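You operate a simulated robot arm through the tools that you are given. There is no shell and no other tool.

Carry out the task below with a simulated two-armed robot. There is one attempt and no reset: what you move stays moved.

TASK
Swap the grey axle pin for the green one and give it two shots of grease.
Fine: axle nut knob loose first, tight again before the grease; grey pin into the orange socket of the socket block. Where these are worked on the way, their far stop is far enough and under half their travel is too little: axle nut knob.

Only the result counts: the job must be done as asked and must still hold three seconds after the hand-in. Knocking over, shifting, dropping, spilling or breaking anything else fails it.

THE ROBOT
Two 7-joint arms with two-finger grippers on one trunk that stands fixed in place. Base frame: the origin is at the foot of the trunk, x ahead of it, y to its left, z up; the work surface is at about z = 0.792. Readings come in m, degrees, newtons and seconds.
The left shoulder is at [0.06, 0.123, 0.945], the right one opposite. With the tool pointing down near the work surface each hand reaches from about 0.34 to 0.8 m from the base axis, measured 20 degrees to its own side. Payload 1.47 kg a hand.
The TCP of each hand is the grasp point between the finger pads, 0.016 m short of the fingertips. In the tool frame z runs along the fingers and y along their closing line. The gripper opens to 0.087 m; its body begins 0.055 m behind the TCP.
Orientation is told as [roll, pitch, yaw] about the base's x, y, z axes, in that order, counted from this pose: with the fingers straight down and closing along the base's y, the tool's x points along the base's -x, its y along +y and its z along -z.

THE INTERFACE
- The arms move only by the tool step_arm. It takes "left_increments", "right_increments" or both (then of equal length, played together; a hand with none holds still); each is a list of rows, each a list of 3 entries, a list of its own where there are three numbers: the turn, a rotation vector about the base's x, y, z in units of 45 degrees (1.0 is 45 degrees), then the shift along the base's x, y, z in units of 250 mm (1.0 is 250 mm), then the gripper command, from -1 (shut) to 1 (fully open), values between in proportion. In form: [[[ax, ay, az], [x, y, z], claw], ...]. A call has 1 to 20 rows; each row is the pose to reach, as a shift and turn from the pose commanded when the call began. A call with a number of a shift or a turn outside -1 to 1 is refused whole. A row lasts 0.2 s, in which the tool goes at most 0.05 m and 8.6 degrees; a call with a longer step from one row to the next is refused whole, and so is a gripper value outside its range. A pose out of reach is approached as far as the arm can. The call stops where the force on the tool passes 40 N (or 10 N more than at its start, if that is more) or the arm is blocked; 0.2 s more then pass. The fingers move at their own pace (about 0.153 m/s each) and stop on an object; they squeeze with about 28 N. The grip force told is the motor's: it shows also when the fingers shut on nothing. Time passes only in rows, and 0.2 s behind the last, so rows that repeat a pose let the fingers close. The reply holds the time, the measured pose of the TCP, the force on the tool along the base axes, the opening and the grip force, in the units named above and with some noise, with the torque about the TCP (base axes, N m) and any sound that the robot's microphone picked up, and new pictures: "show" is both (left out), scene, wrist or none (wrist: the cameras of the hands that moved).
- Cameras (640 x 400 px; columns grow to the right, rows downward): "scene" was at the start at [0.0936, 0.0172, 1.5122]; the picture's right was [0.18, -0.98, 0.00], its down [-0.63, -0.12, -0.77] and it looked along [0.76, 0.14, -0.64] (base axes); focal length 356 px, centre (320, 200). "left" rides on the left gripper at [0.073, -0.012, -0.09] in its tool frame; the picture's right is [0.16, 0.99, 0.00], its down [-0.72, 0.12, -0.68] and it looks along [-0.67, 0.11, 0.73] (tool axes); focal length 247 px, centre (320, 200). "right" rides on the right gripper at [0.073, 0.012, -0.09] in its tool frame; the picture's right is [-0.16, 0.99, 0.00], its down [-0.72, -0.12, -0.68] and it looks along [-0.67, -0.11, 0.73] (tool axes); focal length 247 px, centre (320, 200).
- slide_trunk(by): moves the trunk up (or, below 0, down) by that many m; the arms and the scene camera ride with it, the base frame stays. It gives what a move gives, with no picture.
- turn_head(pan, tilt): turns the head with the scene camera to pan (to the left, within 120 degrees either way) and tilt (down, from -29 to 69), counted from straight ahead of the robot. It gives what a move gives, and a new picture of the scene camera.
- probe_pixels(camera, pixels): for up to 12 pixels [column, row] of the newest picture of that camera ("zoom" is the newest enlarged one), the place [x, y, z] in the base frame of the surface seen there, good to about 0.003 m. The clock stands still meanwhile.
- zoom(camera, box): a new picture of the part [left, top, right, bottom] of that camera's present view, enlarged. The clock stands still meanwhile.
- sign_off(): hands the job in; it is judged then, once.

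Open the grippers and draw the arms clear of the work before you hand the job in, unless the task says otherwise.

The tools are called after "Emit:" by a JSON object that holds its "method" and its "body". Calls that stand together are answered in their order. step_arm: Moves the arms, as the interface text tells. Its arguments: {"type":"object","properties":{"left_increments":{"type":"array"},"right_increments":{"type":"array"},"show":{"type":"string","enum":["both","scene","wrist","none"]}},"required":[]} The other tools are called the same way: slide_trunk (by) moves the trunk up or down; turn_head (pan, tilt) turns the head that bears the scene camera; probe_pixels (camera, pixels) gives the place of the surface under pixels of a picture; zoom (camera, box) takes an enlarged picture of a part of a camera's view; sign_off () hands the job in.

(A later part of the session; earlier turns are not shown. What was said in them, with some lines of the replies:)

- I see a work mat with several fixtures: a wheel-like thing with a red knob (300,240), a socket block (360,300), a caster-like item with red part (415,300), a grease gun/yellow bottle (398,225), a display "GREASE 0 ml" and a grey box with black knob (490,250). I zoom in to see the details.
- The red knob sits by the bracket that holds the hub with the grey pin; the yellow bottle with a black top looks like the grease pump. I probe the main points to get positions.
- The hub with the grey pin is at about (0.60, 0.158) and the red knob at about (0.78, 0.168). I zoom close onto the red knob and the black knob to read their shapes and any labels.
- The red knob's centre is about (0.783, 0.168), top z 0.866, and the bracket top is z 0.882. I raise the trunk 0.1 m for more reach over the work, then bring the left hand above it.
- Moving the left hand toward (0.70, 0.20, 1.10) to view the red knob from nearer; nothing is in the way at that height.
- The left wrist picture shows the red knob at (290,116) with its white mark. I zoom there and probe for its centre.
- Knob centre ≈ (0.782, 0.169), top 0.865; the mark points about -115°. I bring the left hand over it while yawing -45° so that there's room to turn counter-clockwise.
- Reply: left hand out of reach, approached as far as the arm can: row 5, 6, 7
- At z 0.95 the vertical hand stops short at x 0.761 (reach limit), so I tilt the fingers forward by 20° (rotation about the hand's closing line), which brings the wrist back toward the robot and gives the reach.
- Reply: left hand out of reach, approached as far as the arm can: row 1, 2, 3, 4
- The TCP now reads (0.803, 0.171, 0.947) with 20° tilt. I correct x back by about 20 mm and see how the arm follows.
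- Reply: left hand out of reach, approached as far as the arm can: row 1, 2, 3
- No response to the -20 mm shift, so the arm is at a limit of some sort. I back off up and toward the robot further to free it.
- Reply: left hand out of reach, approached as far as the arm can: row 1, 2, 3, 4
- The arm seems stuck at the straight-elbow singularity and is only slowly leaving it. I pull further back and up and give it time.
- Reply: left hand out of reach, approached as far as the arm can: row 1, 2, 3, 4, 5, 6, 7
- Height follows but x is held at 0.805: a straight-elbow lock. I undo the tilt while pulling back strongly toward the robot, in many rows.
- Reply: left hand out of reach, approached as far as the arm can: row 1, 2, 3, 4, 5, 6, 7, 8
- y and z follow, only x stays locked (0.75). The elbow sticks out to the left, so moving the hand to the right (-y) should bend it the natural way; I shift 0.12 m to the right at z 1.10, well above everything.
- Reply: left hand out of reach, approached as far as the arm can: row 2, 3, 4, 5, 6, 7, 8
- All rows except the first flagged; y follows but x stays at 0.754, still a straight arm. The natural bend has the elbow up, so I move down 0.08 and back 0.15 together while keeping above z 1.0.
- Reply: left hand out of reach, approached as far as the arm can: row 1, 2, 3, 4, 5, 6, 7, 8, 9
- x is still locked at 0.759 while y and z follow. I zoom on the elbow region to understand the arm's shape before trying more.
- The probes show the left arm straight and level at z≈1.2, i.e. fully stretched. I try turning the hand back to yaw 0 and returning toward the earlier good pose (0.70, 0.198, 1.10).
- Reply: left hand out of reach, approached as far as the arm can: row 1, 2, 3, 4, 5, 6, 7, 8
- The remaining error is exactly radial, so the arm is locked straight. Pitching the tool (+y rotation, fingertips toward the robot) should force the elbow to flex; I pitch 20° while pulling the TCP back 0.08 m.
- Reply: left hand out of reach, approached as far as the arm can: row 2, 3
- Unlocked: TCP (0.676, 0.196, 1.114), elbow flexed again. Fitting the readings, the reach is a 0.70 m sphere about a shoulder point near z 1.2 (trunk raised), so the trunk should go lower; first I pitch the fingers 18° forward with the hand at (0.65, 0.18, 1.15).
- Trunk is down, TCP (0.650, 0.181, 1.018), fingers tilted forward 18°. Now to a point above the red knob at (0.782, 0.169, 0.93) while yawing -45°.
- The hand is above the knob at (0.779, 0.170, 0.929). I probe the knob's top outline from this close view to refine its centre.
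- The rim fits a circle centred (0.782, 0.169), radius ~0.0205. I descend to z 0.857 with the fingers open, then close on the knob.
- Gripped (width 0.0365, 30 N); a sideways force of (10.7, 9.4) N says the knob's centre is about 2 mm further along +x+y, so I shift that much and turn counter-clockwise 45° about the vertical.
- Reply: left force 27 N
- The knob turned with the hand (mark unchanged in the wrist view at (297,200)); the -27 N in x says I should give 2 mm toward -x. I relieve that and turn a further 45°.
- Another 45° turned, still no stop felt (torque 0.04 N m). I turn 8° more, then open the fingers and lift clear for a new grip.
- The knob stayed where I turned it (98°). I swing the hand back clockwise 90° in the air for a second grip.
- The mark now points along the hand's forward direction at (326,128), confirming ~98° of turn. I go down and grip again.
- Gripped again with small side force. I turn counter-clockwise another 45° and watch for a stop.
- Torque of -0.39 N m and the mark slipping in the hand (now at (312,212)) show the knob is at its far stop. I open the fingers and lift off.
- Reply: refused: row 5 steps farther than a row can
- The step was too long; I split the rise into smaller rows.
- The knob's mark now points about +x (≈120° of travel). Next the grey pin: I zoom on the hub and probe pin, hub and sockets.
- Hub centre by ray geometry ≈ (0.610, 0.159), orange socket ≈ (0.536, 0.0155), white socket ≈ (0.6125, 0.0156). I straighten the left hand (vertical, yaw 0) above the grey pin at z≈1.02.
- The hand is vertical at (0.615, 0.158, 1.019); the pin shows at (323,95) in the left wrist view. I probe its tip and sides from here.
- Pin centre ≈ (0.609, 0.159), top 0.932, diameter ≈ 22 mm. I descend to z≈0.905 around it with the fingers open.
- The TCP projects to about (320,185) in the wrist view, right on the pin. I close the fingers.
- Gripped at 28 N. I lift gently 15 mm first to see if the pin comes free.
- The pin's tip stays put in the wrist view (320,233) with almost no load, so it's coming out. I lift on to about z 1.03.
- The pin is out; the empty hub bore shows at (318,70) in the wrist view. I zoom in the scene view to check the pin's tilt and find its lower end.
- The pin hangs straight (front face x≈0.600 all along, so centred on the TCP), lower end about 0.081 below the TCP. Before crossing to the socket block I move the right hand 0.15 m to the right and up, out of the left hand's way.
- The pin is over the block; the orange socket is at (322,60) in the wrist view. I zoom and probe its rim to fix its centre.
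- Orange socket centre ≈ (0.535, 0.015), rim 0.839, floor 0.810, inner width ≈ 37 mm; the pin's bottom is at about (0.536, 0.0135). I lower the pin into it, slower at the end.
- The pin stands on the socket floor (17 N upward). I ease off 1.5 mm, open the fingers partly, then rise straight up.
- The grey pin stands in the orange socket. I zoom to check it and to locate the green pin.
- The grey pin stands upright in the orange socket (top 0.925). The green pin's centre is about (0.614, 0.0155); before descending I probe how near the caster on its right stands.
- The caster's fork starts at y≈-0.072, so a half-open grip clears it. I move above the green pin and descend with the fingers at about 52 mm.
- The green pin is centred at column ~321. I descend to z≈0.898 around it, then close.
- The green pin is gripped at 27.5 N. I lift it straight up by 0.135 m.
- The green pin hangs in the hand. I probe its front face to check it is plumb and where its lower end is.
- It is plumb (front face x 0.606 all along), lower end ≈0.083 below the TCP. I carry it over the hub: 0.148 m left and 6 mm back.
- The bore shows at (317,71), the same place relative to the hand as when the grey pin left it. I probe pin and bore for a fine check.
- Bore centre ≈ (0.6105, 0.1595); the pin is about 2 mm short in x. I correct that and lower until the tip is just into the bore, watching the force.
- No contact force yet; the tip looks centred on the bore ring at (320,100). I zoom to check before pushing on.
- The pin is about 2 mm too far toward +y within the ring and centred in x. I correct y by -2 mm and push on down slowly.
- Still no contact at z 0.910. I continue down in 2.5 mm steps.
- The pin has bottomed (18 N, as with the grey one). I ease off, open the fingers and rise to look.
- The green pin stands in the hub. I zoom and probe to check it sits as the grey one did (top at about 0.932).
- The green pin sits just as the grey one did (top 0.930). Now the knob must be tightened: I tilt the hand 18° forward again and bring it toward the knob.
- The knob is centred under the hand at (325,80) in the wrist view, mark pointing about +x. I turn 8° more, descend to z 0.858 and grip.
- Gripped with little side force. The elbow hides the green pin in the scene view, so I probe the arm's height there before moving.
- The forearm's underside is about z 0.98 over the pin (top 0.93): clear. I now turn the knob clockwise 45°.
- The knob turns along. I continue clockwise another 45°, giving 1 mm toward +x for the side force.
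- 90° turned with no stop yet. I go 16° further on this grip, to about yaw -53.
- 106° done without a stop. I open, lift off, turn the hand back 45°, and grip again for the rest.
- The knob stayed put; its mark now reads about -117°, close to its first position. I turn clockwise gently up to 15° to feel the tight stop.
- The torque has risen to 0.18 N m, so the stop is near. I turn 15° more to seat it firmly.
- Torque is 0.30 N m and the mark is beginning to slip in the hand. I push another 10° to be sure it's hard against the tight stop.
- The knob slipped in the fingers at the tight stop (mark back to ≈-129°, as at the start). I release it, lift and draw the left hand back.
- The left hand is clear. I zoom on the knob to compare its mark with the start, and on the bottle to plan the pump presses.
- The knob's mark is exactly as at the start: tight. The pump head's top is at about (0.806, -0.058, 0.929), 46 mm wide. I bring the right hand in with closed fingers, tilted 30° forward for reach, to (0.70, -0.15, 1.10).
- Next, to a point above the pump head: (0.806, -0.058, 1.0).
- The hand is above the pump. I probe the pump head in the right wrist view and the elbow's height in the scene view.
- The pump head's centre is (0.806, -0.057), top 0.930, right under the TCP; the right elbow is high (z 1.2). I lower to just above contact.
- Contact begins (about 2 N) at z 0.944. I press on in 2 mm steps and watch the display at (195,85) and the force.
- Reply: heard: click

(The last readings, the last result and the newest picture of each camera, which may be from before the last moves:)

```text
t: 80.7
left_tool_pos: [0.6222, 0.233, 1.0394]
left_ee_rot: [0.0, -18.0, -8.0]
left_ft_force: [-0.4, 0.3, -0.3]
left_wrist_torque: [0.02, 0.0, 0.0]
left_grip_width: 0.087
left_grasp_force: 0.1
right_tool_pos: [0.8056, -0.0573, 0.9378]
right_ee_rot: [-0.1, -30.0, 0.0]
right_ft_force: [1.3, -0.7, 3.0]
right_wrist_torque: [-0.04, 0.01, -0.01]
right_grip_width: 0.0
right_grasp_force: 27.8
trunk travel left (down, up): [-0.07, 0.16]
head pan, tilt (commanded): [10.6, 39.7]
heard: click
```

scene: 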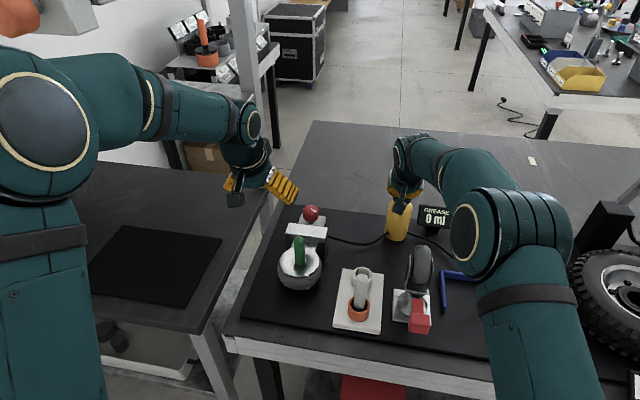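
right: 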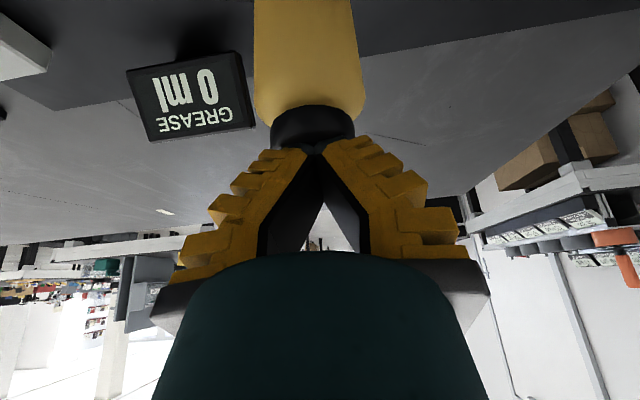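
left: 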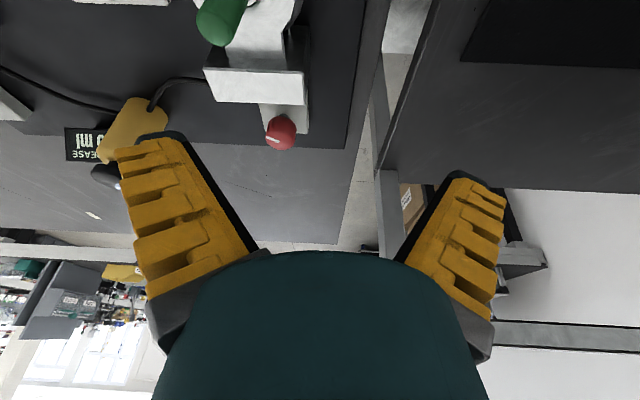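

A click was heard; the display still reads 0 ml in this picture. I release the pump by rising 15 mm and look at the display.

Emit:
{"method": "step_arm", "body": {"right_increments": [[[0, 0, 0], [0, 0, 0.03], -1], [[0, 0, 0], [0, 0, 0.06], -1], [[0, 0, 0], [0, 0, 0.06], -1]]}}

```text
t: 81.5
left_tool_pos: [0.6224, 0.2333, 1.0396]
left_ee_rot: [0.0, -18.0, -8.2]
left_ft_force: [0.0, -0.7, 0.6]
left_wrist_torque: [0.01, 0.0, -0.01]
left_grip_width: 0.0869
left_grasp_force: 0.0
right_tool_pos: [0.8047, -0.0555, 0.9522]
right_ee_rot: [-0.1, -29.9, 0.0]
right_ft_force: [0.3, -0.7, -0.7]
right_wrist_torque: [-0.02, 0.03, 0.03]
right_grip_width: 0.0002
right_grasp_force: 27.9
trunk travel left (down, up): [-0.07, 0.16]
head pan, tilt (commanded): [10.6, 39.7]
```

scene: 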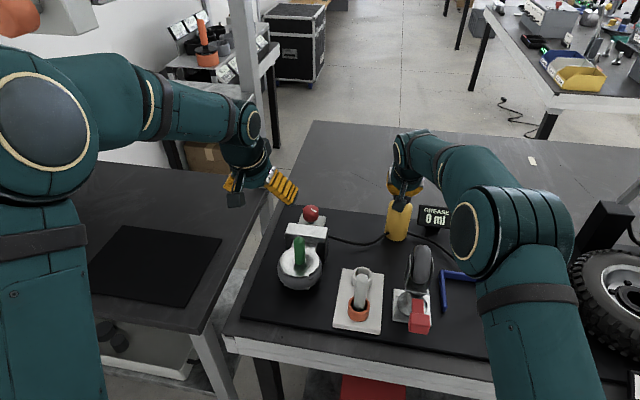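
right: 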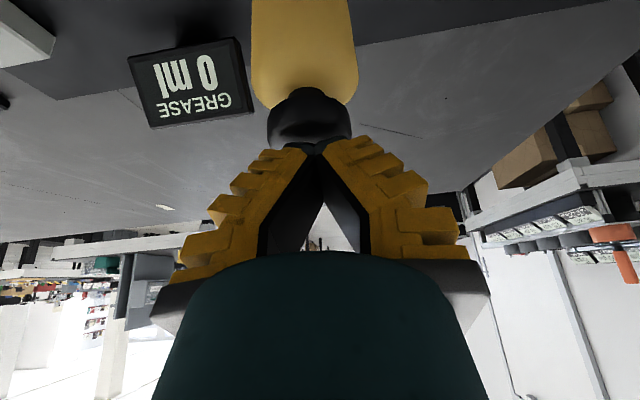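

The display still shows 0 ml. I wait a second to see whether the reading lags, then zoom on it.

Emit:
{"method": "step_arm", "body": {"right_increments": [[[0, 0, 0], [0, 0, 0.04], -1], [[0, 0, 0], [0, 0, 0.04], -1], [[0, 0, 0], [0, 0, 0.04], -1], [[0, 0, 0], [0, 0, 0.04], -1], [[0, 0, 0], [0, 0, 0.04], -1], [[0, 0, 0], [0, 0, 0.04], -1]]}}

Emit:
{"method": "zoom", "body": {"camera": "scene", "box": [370, 175, 470, 250]}}

Emit:
{"method": "zoom", "body": {"camera": "right", "box": [110, 20, 370, 160]}}

```text
t: 82.9
left_tool_pos: [0.6218, 0.2329, 1.0386]
left_ee_rot: [0.1, -18.0, -8.1]
left_ft_force: [0.0, -0.9, -0.6]
left_wrist_torque: [0.03, 0.03, 0.03]
left_grip_width: 0.0869
left_grasp_force: 0.1
right_tool_pos: [0.8047, -0.0556, 0.9614]
right_ee_rot: [-0.1, -29.9, -0.1]
right_ft_force: [0.3, 0.3, -0.2]
right_wrist_torque: [0.02, -0.01, 0.01]
right_grip_width: 0.0
right_grasp_force: 27.6
trunk travel left (down, up): [-0.07, 0.16]
head pan, tilt (commanded): [10.6, 39.7]
```

scene: 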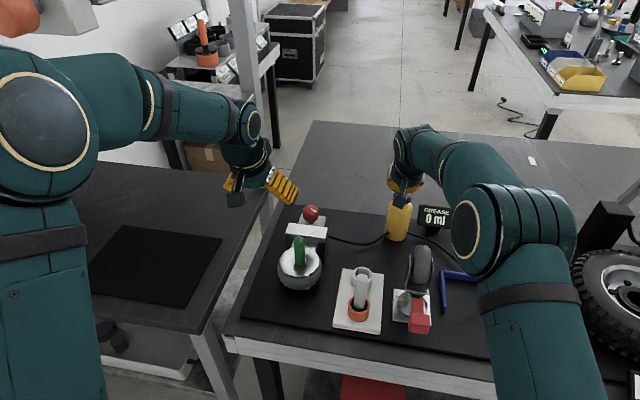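
right: 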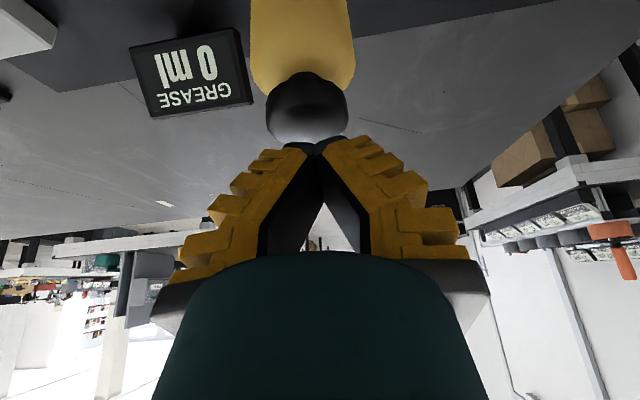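

```text
5.33 times, centred on (420, 212) of scene
```

zoom: 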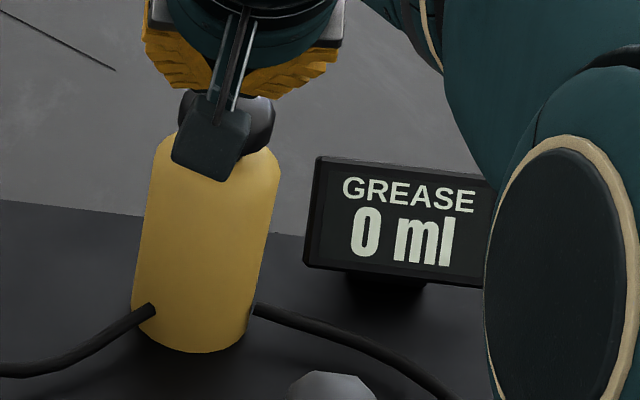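

```text
2.46 times, centred on (240, 90) of right
```

zoom: 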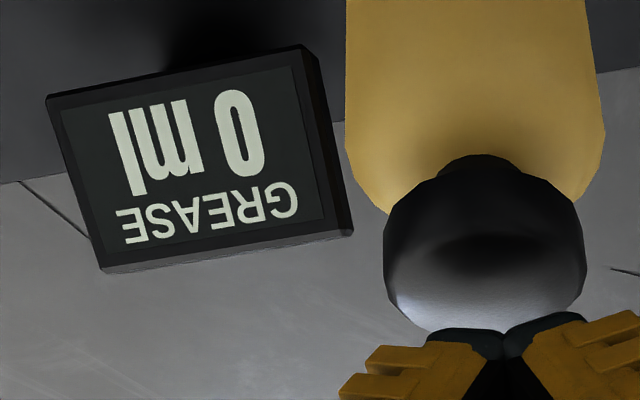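

Still 0 ml two seconds after the click. Before pressing again I wait three more seconds, so as not to give a shot too many if the display is just slow.

Emit:
{"method": "step_arm", "body": {"right_increments": [[[0, 0, 0], [0, 0, 0.04], -1], [[0, 0, 0], [0, 0, 0.04], -1], [[0, 0, 0], [0, 0, 0.04], -1], [[0, 0, 0], [0, 0, 0.04], -1], [[0, 0, 0], [0, 0, 0.04], -1], [[0, 0, 0], [0, 0, 0.04], -1], [[0, 0, 0], [0, 0, 0.04], -1], [[0, 0, 0], [0, 0, 0.04], -1], [[0, 0, 0], [0, 0, 0.04], -1], [[0, 0, 0], [0, 0, 0.04], -1], [[0, 0, 0], [0, 0, 0.04], -1], [[0, 0, 0], [0, 0, 0.04], -1], [[0, 0, 0], [0, 0, 0.04], -1], [[0, 0, 0], [0, 0, 0.04], -1], [[0, 0, 0], [0, 0, 0.04], -1]]}}

Emit:
{"method": "zoom", "body": {"camera": "right", "box": [110, 0, 370, 160]}}

Emit:
{"method": "zoom", "body": {"camera": "scene", "box": [370, 175, 470, 250]}}

```text
t: 86.1
left_tool_pos: [0.6216, 0.2331, 1.0401]
left_ee_rot: [0.0, -18.0, -8.1]
left_ft_force: [0.5, 0.0, 0.1]
left_wrist_torque: [-0.02, -0.02, 0.0]
left_grip_width: 0.087
left_grasp_force: 0.0
right_tool_pos: [0.8044, -0.0559, 0.9709]
right_ee_rot: [-0.2, -30.0, 0.0]
right_ft_force: [-0.2, 0.2, -0.2]
right_wrist_torque: [0.0, -0.01, -0.03]
right_grip_width: 0.0
right_grasp_force: 28.4
trunk travel left (down, up): [-0.07, 0.16]
head pan, tilt (commanded): [10.6, 39.7]
```

scene: 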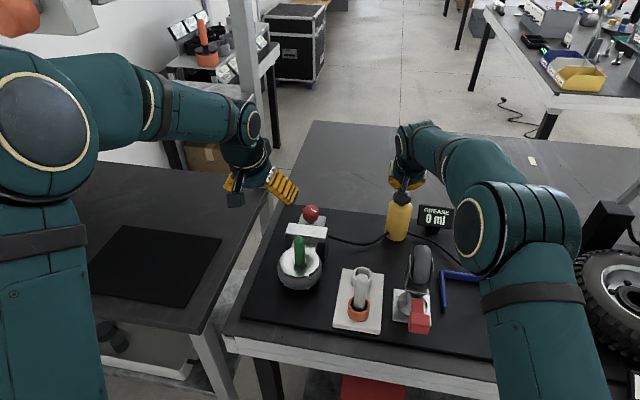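
right: 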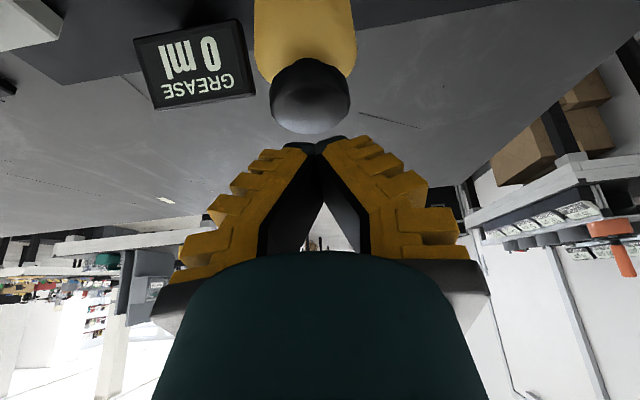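

```text
2.46 times, centred on (240, 80) of right
```

zoom: 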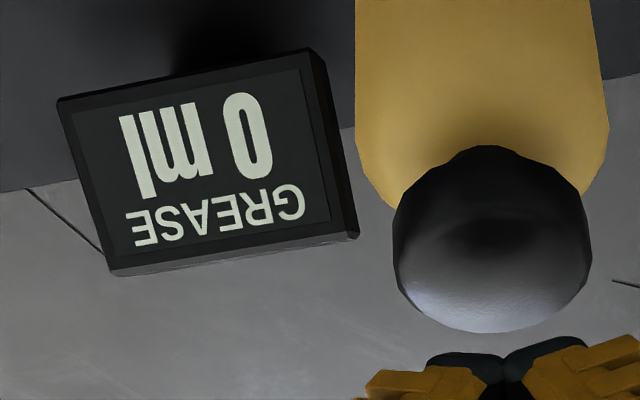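

```text
5.33 times, centred on (420, 212) of scene
```

zoom: 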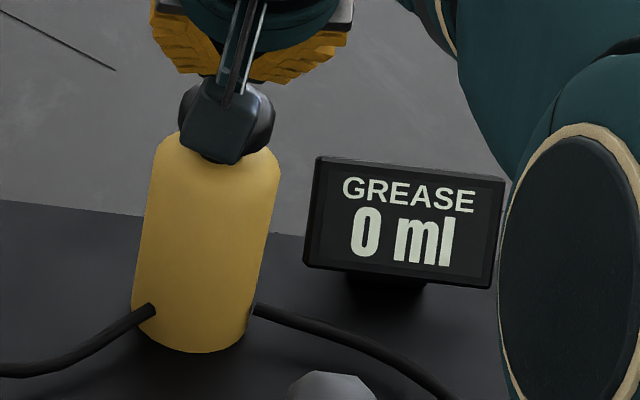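

Five seconds on it still reads 0 ml, so that short press of ~6 mm seems to have given only a click and no grease. I press once more with a single, fuller stroke, watching force and display.

Emit:
{"method": "step_arm", "body": {"right_increments": [[[0, 0, 0], [0.006, -0.004, -0.06], -1], [[0, 0, 0], [0.006, -0.004, -0.1], -1], [[0, 0, 0], [0.006, -0.004, -0.11], -1], [[0, 0, 0], [0.006, -0.004, -0.12], -1], [[0, 0, 0], [0.006, -0.004, -0.13], -1], [[0, 0, 0], [0.006, -0.004, -0.14], -1], [[0, 0, 0], [0.006, -0.004, -0.15], -1], [[0, 0, 0], [0.006, -0.004, -0.16], -1]]}}

```text
t: 87.9
left_tool_pos: [0.6211, 0.2333, 1.0398]
left_ee_rot: [0.0, -18.0, -8.1]
left_ft_force: [-0.8, 0.3, 0.1]
left_wrist_torque: [-0.04, -0.03, -0.03]
left_grip_width: 0.0867
left_grasp_force: 0.1
right_tool_pos: [0.8067, -0.0581, 0.9338]
right_ee_rot: [-0.1, -30.2, 0.0]
right_ft_force: [1.2, -2.7, 5.2]
right_wrist_torque: [-0.09, 0.02, 0.02]
right_grip_width: 0.0061
right_grasp_force: 28.3
trunk travel left (down, up): [-0.07, 0.16]
head pan, tilt (commanded): [10.6, 39.7]
heard: click
```

scene: 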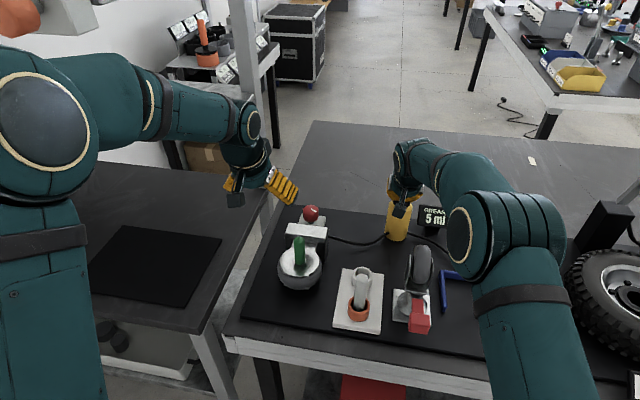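
right: 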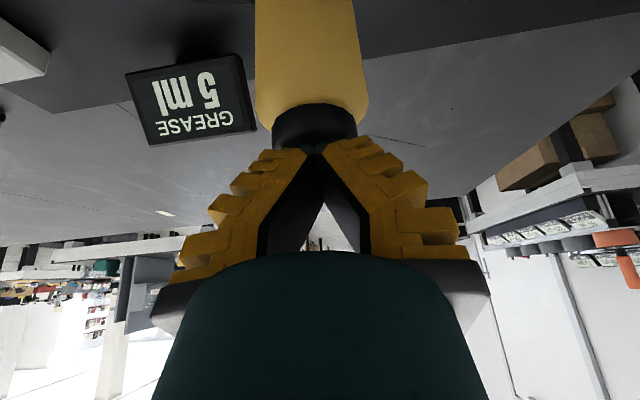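

The display now reads 5 ml. To be sure that's from this press and not a late reading of the first, I release the head and wait several seconds before doing more.

Emit:
{"method": "step_arm", "body": {"right_increments": [[[0, 0, 0], [0, 0, 0.04], -1], [[0, 0, 0], [0, 0, 0.1], -1], [[0, 0, 0], [0, 0, 0.14], -1], [[0, 0, 0], [0, 0, 0.14], -1], [[0, 0, 0], [0, 0, 0.14], -1], [[0, 0, 0], [0, 0, 0.14], -1], [[0, 0, 0], [0, 0, 0.14], -1], [[0, 0, 0], [0, 0, 0.14], -1], [[0, 0, 0], [0, 0, 0.14], -1], [[0, 0, 0], [0, 0, 0.14], -1], [[0, 0, 0], [0, 0, 0.14], -1], [[0, 0, 0], [0, 0, 0.14], -1], [[0, 0, 0], [0, 0, 0.14], -1], [[0, 0, 0], [0, 0, 0.14], -1], [[0, 0, 0], [0, 0, 0.14], -1], [[0, 0, 0], [0, 0, 0.14], -1], [[0, 0, 0], [0, 0, 0.14], -1], [[0, 0, 0], [0, 0, 0.14], -1], [[0, 0, 0], [0, 0, 0.14], -1], [[0, 0, 0], [0, 0, 0.14], -1]]}}

Emit:
{"method": "zoom", "body": {"camera": "right", "box": [110, 0, 370, 160]}}

```text
t: 92.1
left_tool_pos: [0.622, 0.2331, 1.039]
left_ee_rot: [0.1, -18.0, -8.1]
left_ft_force: [0.5, -0.3, -0.9]
left_wrist_torque: [0.0, 0.0, -0.01]
left_grip_width: 0.0871
left_grasp_force: 0.0
right_tool_pos: [0.8063, -0.0597, 0.9661]
right_ee_rot: [-0.1, -30.0, 0.1]
right_ft_force: [0.3, -0.9, -0.3]
right_wrist_torque: [-0.02, 0.02, -0.04]
right_grip_width: 0.0001
right_grasp_force: 28.3
trunk travel left (down, up): [-0.07, 0.16]
head pan, tilt (commanded): [10.6, 39.7]
```

scene: 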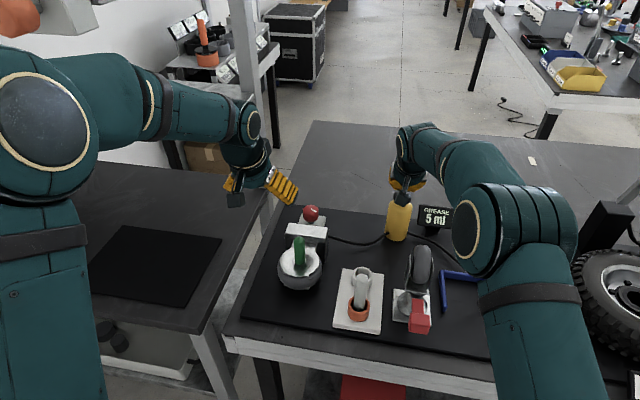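
right: 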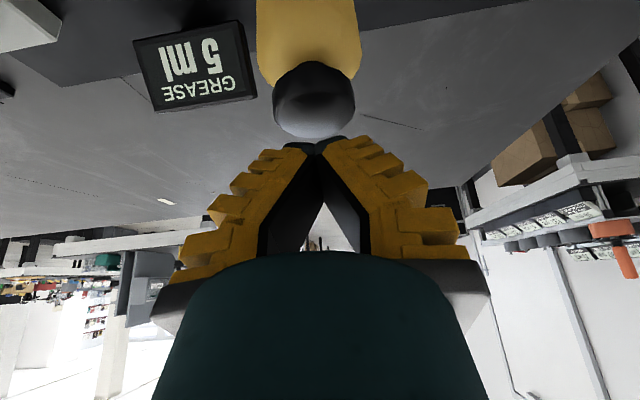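

```text
2.46 times, centred on (240, 80) of right
```

zoom: 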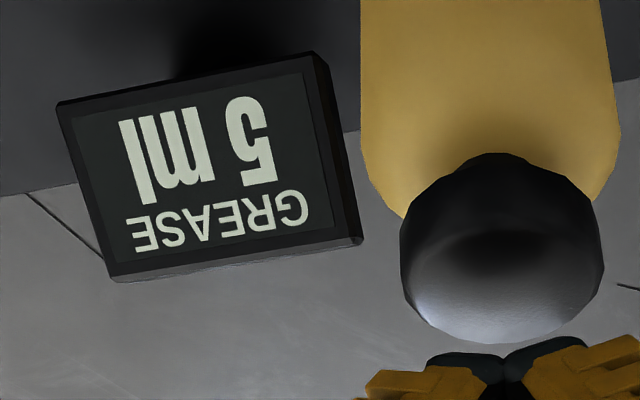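

Still 5 ml at t = 92. I wait four more seconds to rule out a delayed reading entirely.

Emit:
{"method": "step_arm", "body": {"right_increments": [[[0, 0, 0], [0, 0, 0], -1], [[0, 0, 0], [0, 0, 0], -1], [[0, 0, 0], [0, 0, 0], -1], [[0, 0, 0], [0, 0, 0], -1], [[0, 0, 0], [0, 0, 0], -1], [[0, 0, 0], [0, 0, 0], -1], [[0, 0, 0], [0, 0, 0], -1], [[0, 0, 0], [0, 0, 0], -1], [[0, 0, 0], [0, 0, 0], -1], [[0, 0, 0], [0, 0, 0], -1], [[0, 0, 0], [0, 0, 0], -1], [[0, 0, 0], [0, 0, 0], -1], [[0, 0, 0], [0, 0, 0], -1], [[0, 0, 0], [0, 0, 0], -1], [[0, 0, 0], [0, 0, 0], -1], [[0, 0, 0], [0, 0, 0], -1], [[0, 0, 0], [0, 0, 0], -1], [[0, 0, 0], [0, 0, 0], -1], [[0, 0, 0], [0, 0, 0], -1], [[0, 0, 0], [0, 0, 0], -1]], "show": "wrist"}}

```text
t: 96.3
left_tool_pos: [0.6217, 0.2331, 1.0392]
left_ee_rot: [0.0, -18.0, -8.1]
left_ft_force: [0.0, 0.9, 0.0]
left_wrist_torque: [0.0, 0.01, 0.0]
left_grip_width: 0.0871
left_grasp_force: 0.0
right_tool_pos: [0.8056, -0.0601, 0.9678]
right_ee_rot: [0.0, -29.9, 0.2]
right_ft_force: [0.3, 0.2, 0.8]
right_wrist_torque: [-0.04, 0.04, 0.02]
right_grip_width: 0.0
right_grasp_force: 28.4
trunk travel left (down, up): [-0.07, 0.16]
head pan, tilt (commanded): [10.6, 39.7]
```

right: 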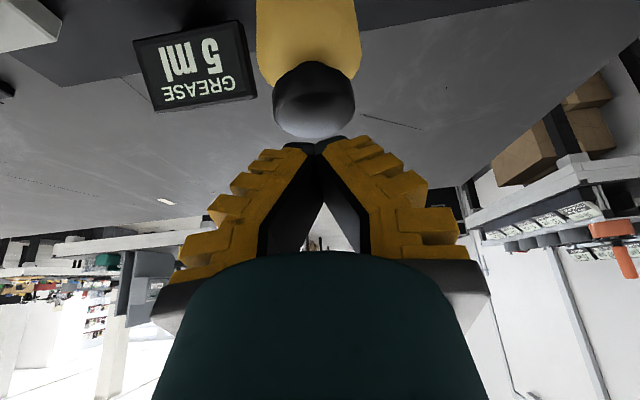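

Steady at 5 ml, so one press that took hold is 5 ml and the first click gave nothing. I give the second shot with the same full stroke.

Emit:
{"method": "step_arm", "body": {"right_increments": [[[0, 0, 0], [0, 0.006, -0.05], -1], [[0, 0, 0], [0, 0.006, -0.085], -1], [[0, 0, 0], [0, 0.006, -0.095], -1], [[0, 0, 0], [0, 0.006, -0.105], -1], [[0, 0, 0], [0, 0.006, -0.115], -1], [[0, 0, 0], [0, 0.006, -0.125], -1], [[0, 0, 0], [0, 0.006, -0.135], -1]]}}

```text
t: 97.9
left_tool_pos: [0.6208, 0.2325, 1.0384]
left_ee_rot: [0.0, -18.0, -8.1]
left_ft_force: [0.2, -0.1, 0.4]
left_wrist_torque: [0.03, -0.02, -0.05]
left_grip_width: 0.0872
left_grasp_force: 0.2
right_tool_pos: [0.806, -0.057, 0.9354]
right_ee_rot: [-0.1, -30.0, 0.0]
right_ft_force: [-1.5, -0.1, 5.0]
right_wrist_torque: [-0.08, 0.04, -0.02]
right_grip_width: 0.0059
right_grasp_force: 27.8
trunk travel left (down, up): [-0.07, 0.16]
head pan, tilt (commanded): [10.6, 39.7]
heard: click
```

scene: 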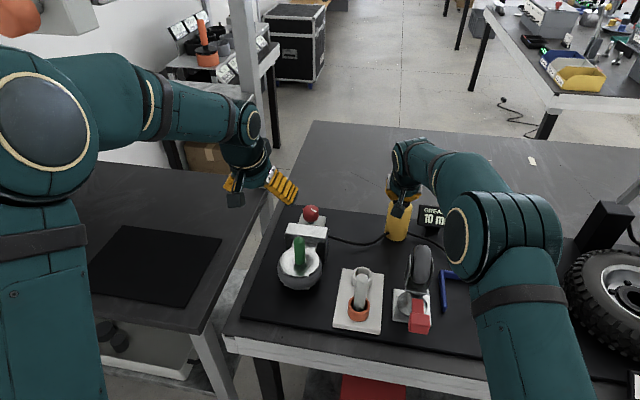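
right: 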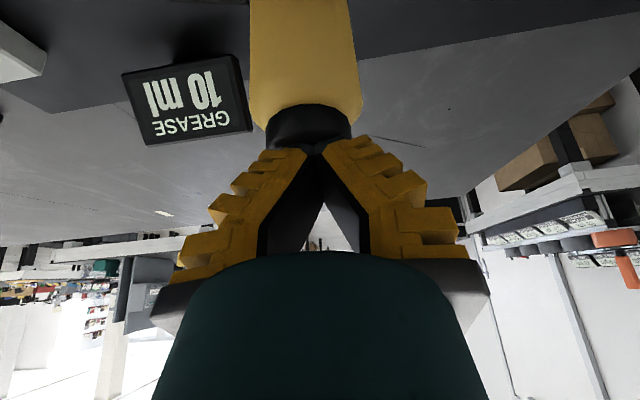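

The display reads 10 ml: two shots. I rise straight up off the pump and draw the right hand back.

Emit:
{"method": "step_arm", "body": {"right_increments": [[[0, 0, 0], [0, 0, 0.05], -1], [[0, 0, 0], [0, 0, 0.15], -1], [[0, 0, 0], [0, 0, 0.28], -1], [[0, 0, 0], [-0.08, -0.08, 0.4], -1], [[0, 0, 0], [-0.16, -0.18, 0.5], -1], [[0, 0, 0], [-0.26, -0.3, 0.6], -1], [[0, 0, 0], [-0.36, -0.42, 0.66], 0], [[0, 0, 0], [-0.46, -0.54, 0.7], 1], [[0, 0, 0], [-0.56, -0.66, 0.74], 1], [[0, 0, 0], [-0.66, -0.78, 0.78], 1]]}}

```text
t: 100.1
left_tool_pos: [0.6201, 0.2326, 1.0399]
left_ee_rot: [-0.1, -18.0, -8.2]
left_ft_force: [0.1, -0.7, 0.7]
left_wrist_torque: [0.06, -0.04, 0.0]
left_grip_width: 0.0871
left_grasp_force: 0.0
right_tool_pos: [0.6386, -0.2549, 1.1259]
right_ee_rot: [-0.1, -30.1, 0.0]
right_ft_force: [-0.3, -0.2, -0.5]
right_wrist_torque: [0.0, -0.03, 0.01]
right_grip_width: 0.087
right_grasp_force: 0.0
trunk travel left (down, up): [-0.07, 0.16]
head pan, tilt (commanded): [10.6, 39.7]
```

scene: 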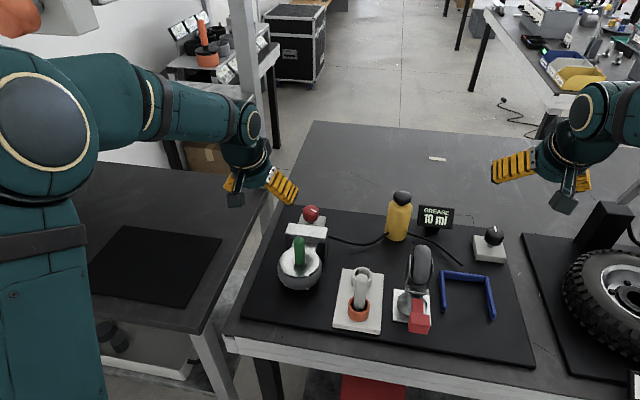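
right: 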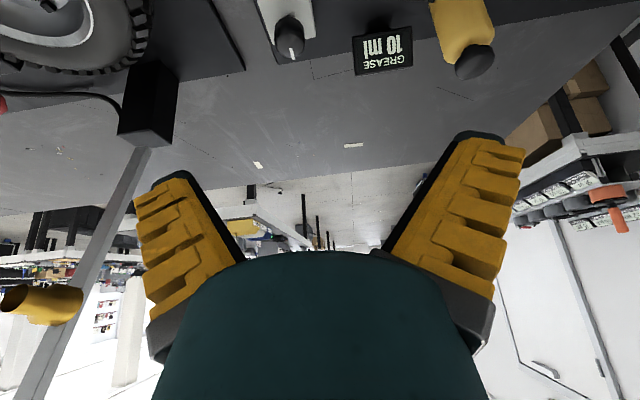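

10 ml holds. I raise and draw back the left hand too, then inspect everything.

Emit:
{"method": "step_arm", "body": {"left_increments": [[[0, 0, 0], [-0.04, 0.03, 0.1], 1], [[0, 0, 0], [-0.08, 0.06, 0.22], 1], [[0, 0, 0], [-0.14, 0.09, 0.34], 1], [[0, 0, 0], [-0.2, 0.12, 0.46], 1], [[0, 0, 0], [-0.28, 0.16, 0.56], 1], [[0, 0, 0], [-0.34, 0.2, 0.6], 1]]}}

Emit:
{"method": "zoom", "body": {"camera": "scene", "box": [260, 195, 420, 340]}}

Emit:
{"method": "zoom", "body": {"camera": "scene", "box": [285, 200, 345, 240]}}

Emit:
{"method": "zoom", "body": {"camera": "scene", "box": [370, 175, 530, 340]}}

```text
t: 101.5
left_tool_pos: [0.5337, 0.2812, 1.1919]
left_ee_rot: [0.0, -17.9, -8.1]
left_ft_force: [-0.2, 0.3, 0.3]
left_wrist_torque: [0.0, 0.02, 0.0]
left_grip_width: 0.0868
left_grasp_force: 0.0
right_tool_pos: [0.6387, -0.2538, 1.1252]
right_ee_rot: [-0.1, -30.1, 0.1]
right_ft_force: [0.1, -0.7, -0.9]
right_wrist_torque: [-0.03, 0.0, 0.0]
right_grip_width: 0.0871
right_grasp_force: 0.0
trunk travel left (down, up): [-0.07, 0.16]
head pan, tilt (commanded): [10.6, 39.7]
```

scene: 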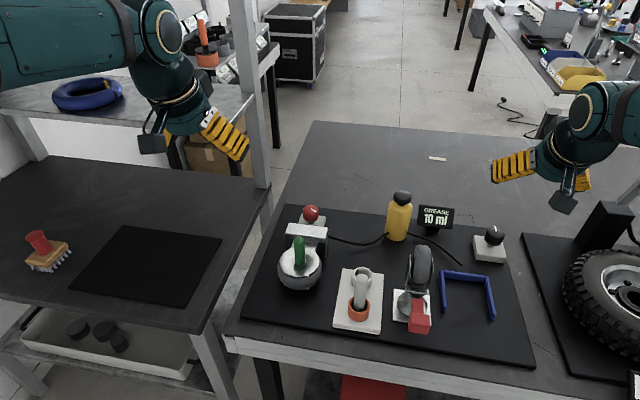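
left: 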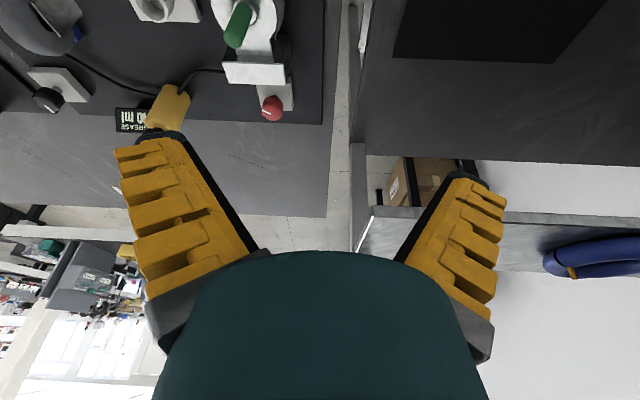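

```text
2.76 times, centred on (340, 268) of scene
```

zoom: 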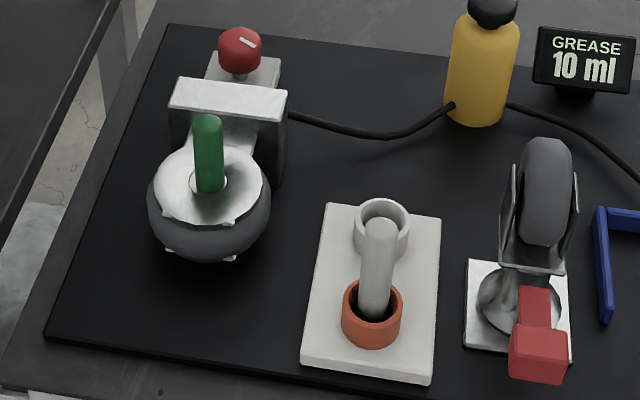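

```text
10.00 times, centred on (315, 220) of scene
```

zoom: 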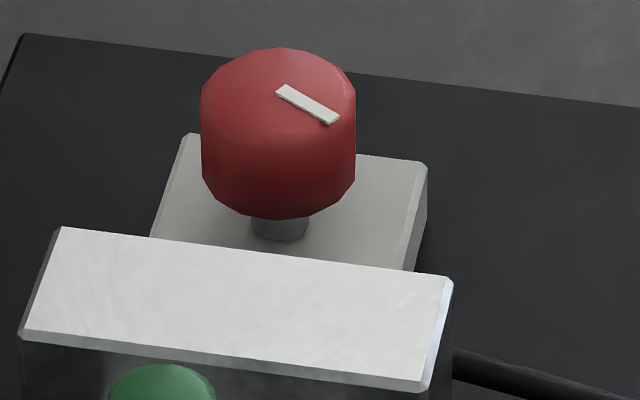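

```text
2.42 times, centred on (450, 258) of scene
```

zoom: 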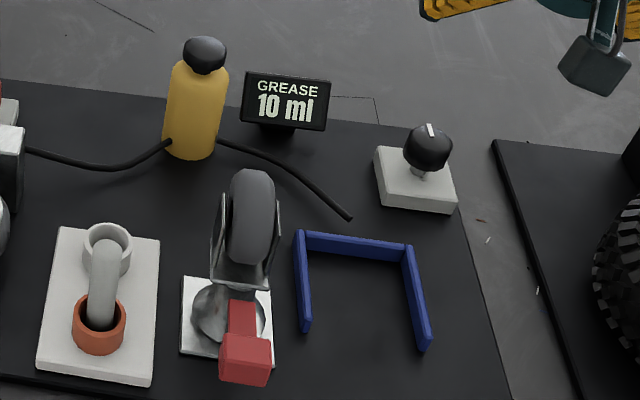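

Final check: green pin in the hub, grey pin upright in the orange socket, red axle knob back at its tight mark, display at 10 ml, nothing else moved, both hands open and clear. I hand the job in.

Emit:
{"method": "sign_off", "body": {}}

```text
The job is handed in.
```

The job is handed in. The green pin is in the wheel hub, and the grey pin stands upright in the orange socket.

- **Axle nut knob:** I turned the red knob behind the wheel bracket counter-clockwise to its far stop before pulling the grey pin. Once the green pin was seated, I turned it clockwise until it slipped in the fingers at the tight stop. Its mark is back where it started. Nothing on the knob says which one it is. I picked the red knob because it sits right behind the wheel bracket, and left the black knob on the right alone.
- **Grease:** The display reads 10 ml, at 5 ml per shot. I pressed the pump three times. The first press clicked but the display stayed at 0 ml, so I waited over five seconds before trying again. The next two presses read 5 ml and then 10 ml, so I count two shots.
- **Rest of the bench:** Nothing else looked moved in the last pictures. Both hands are open and clear of the work.
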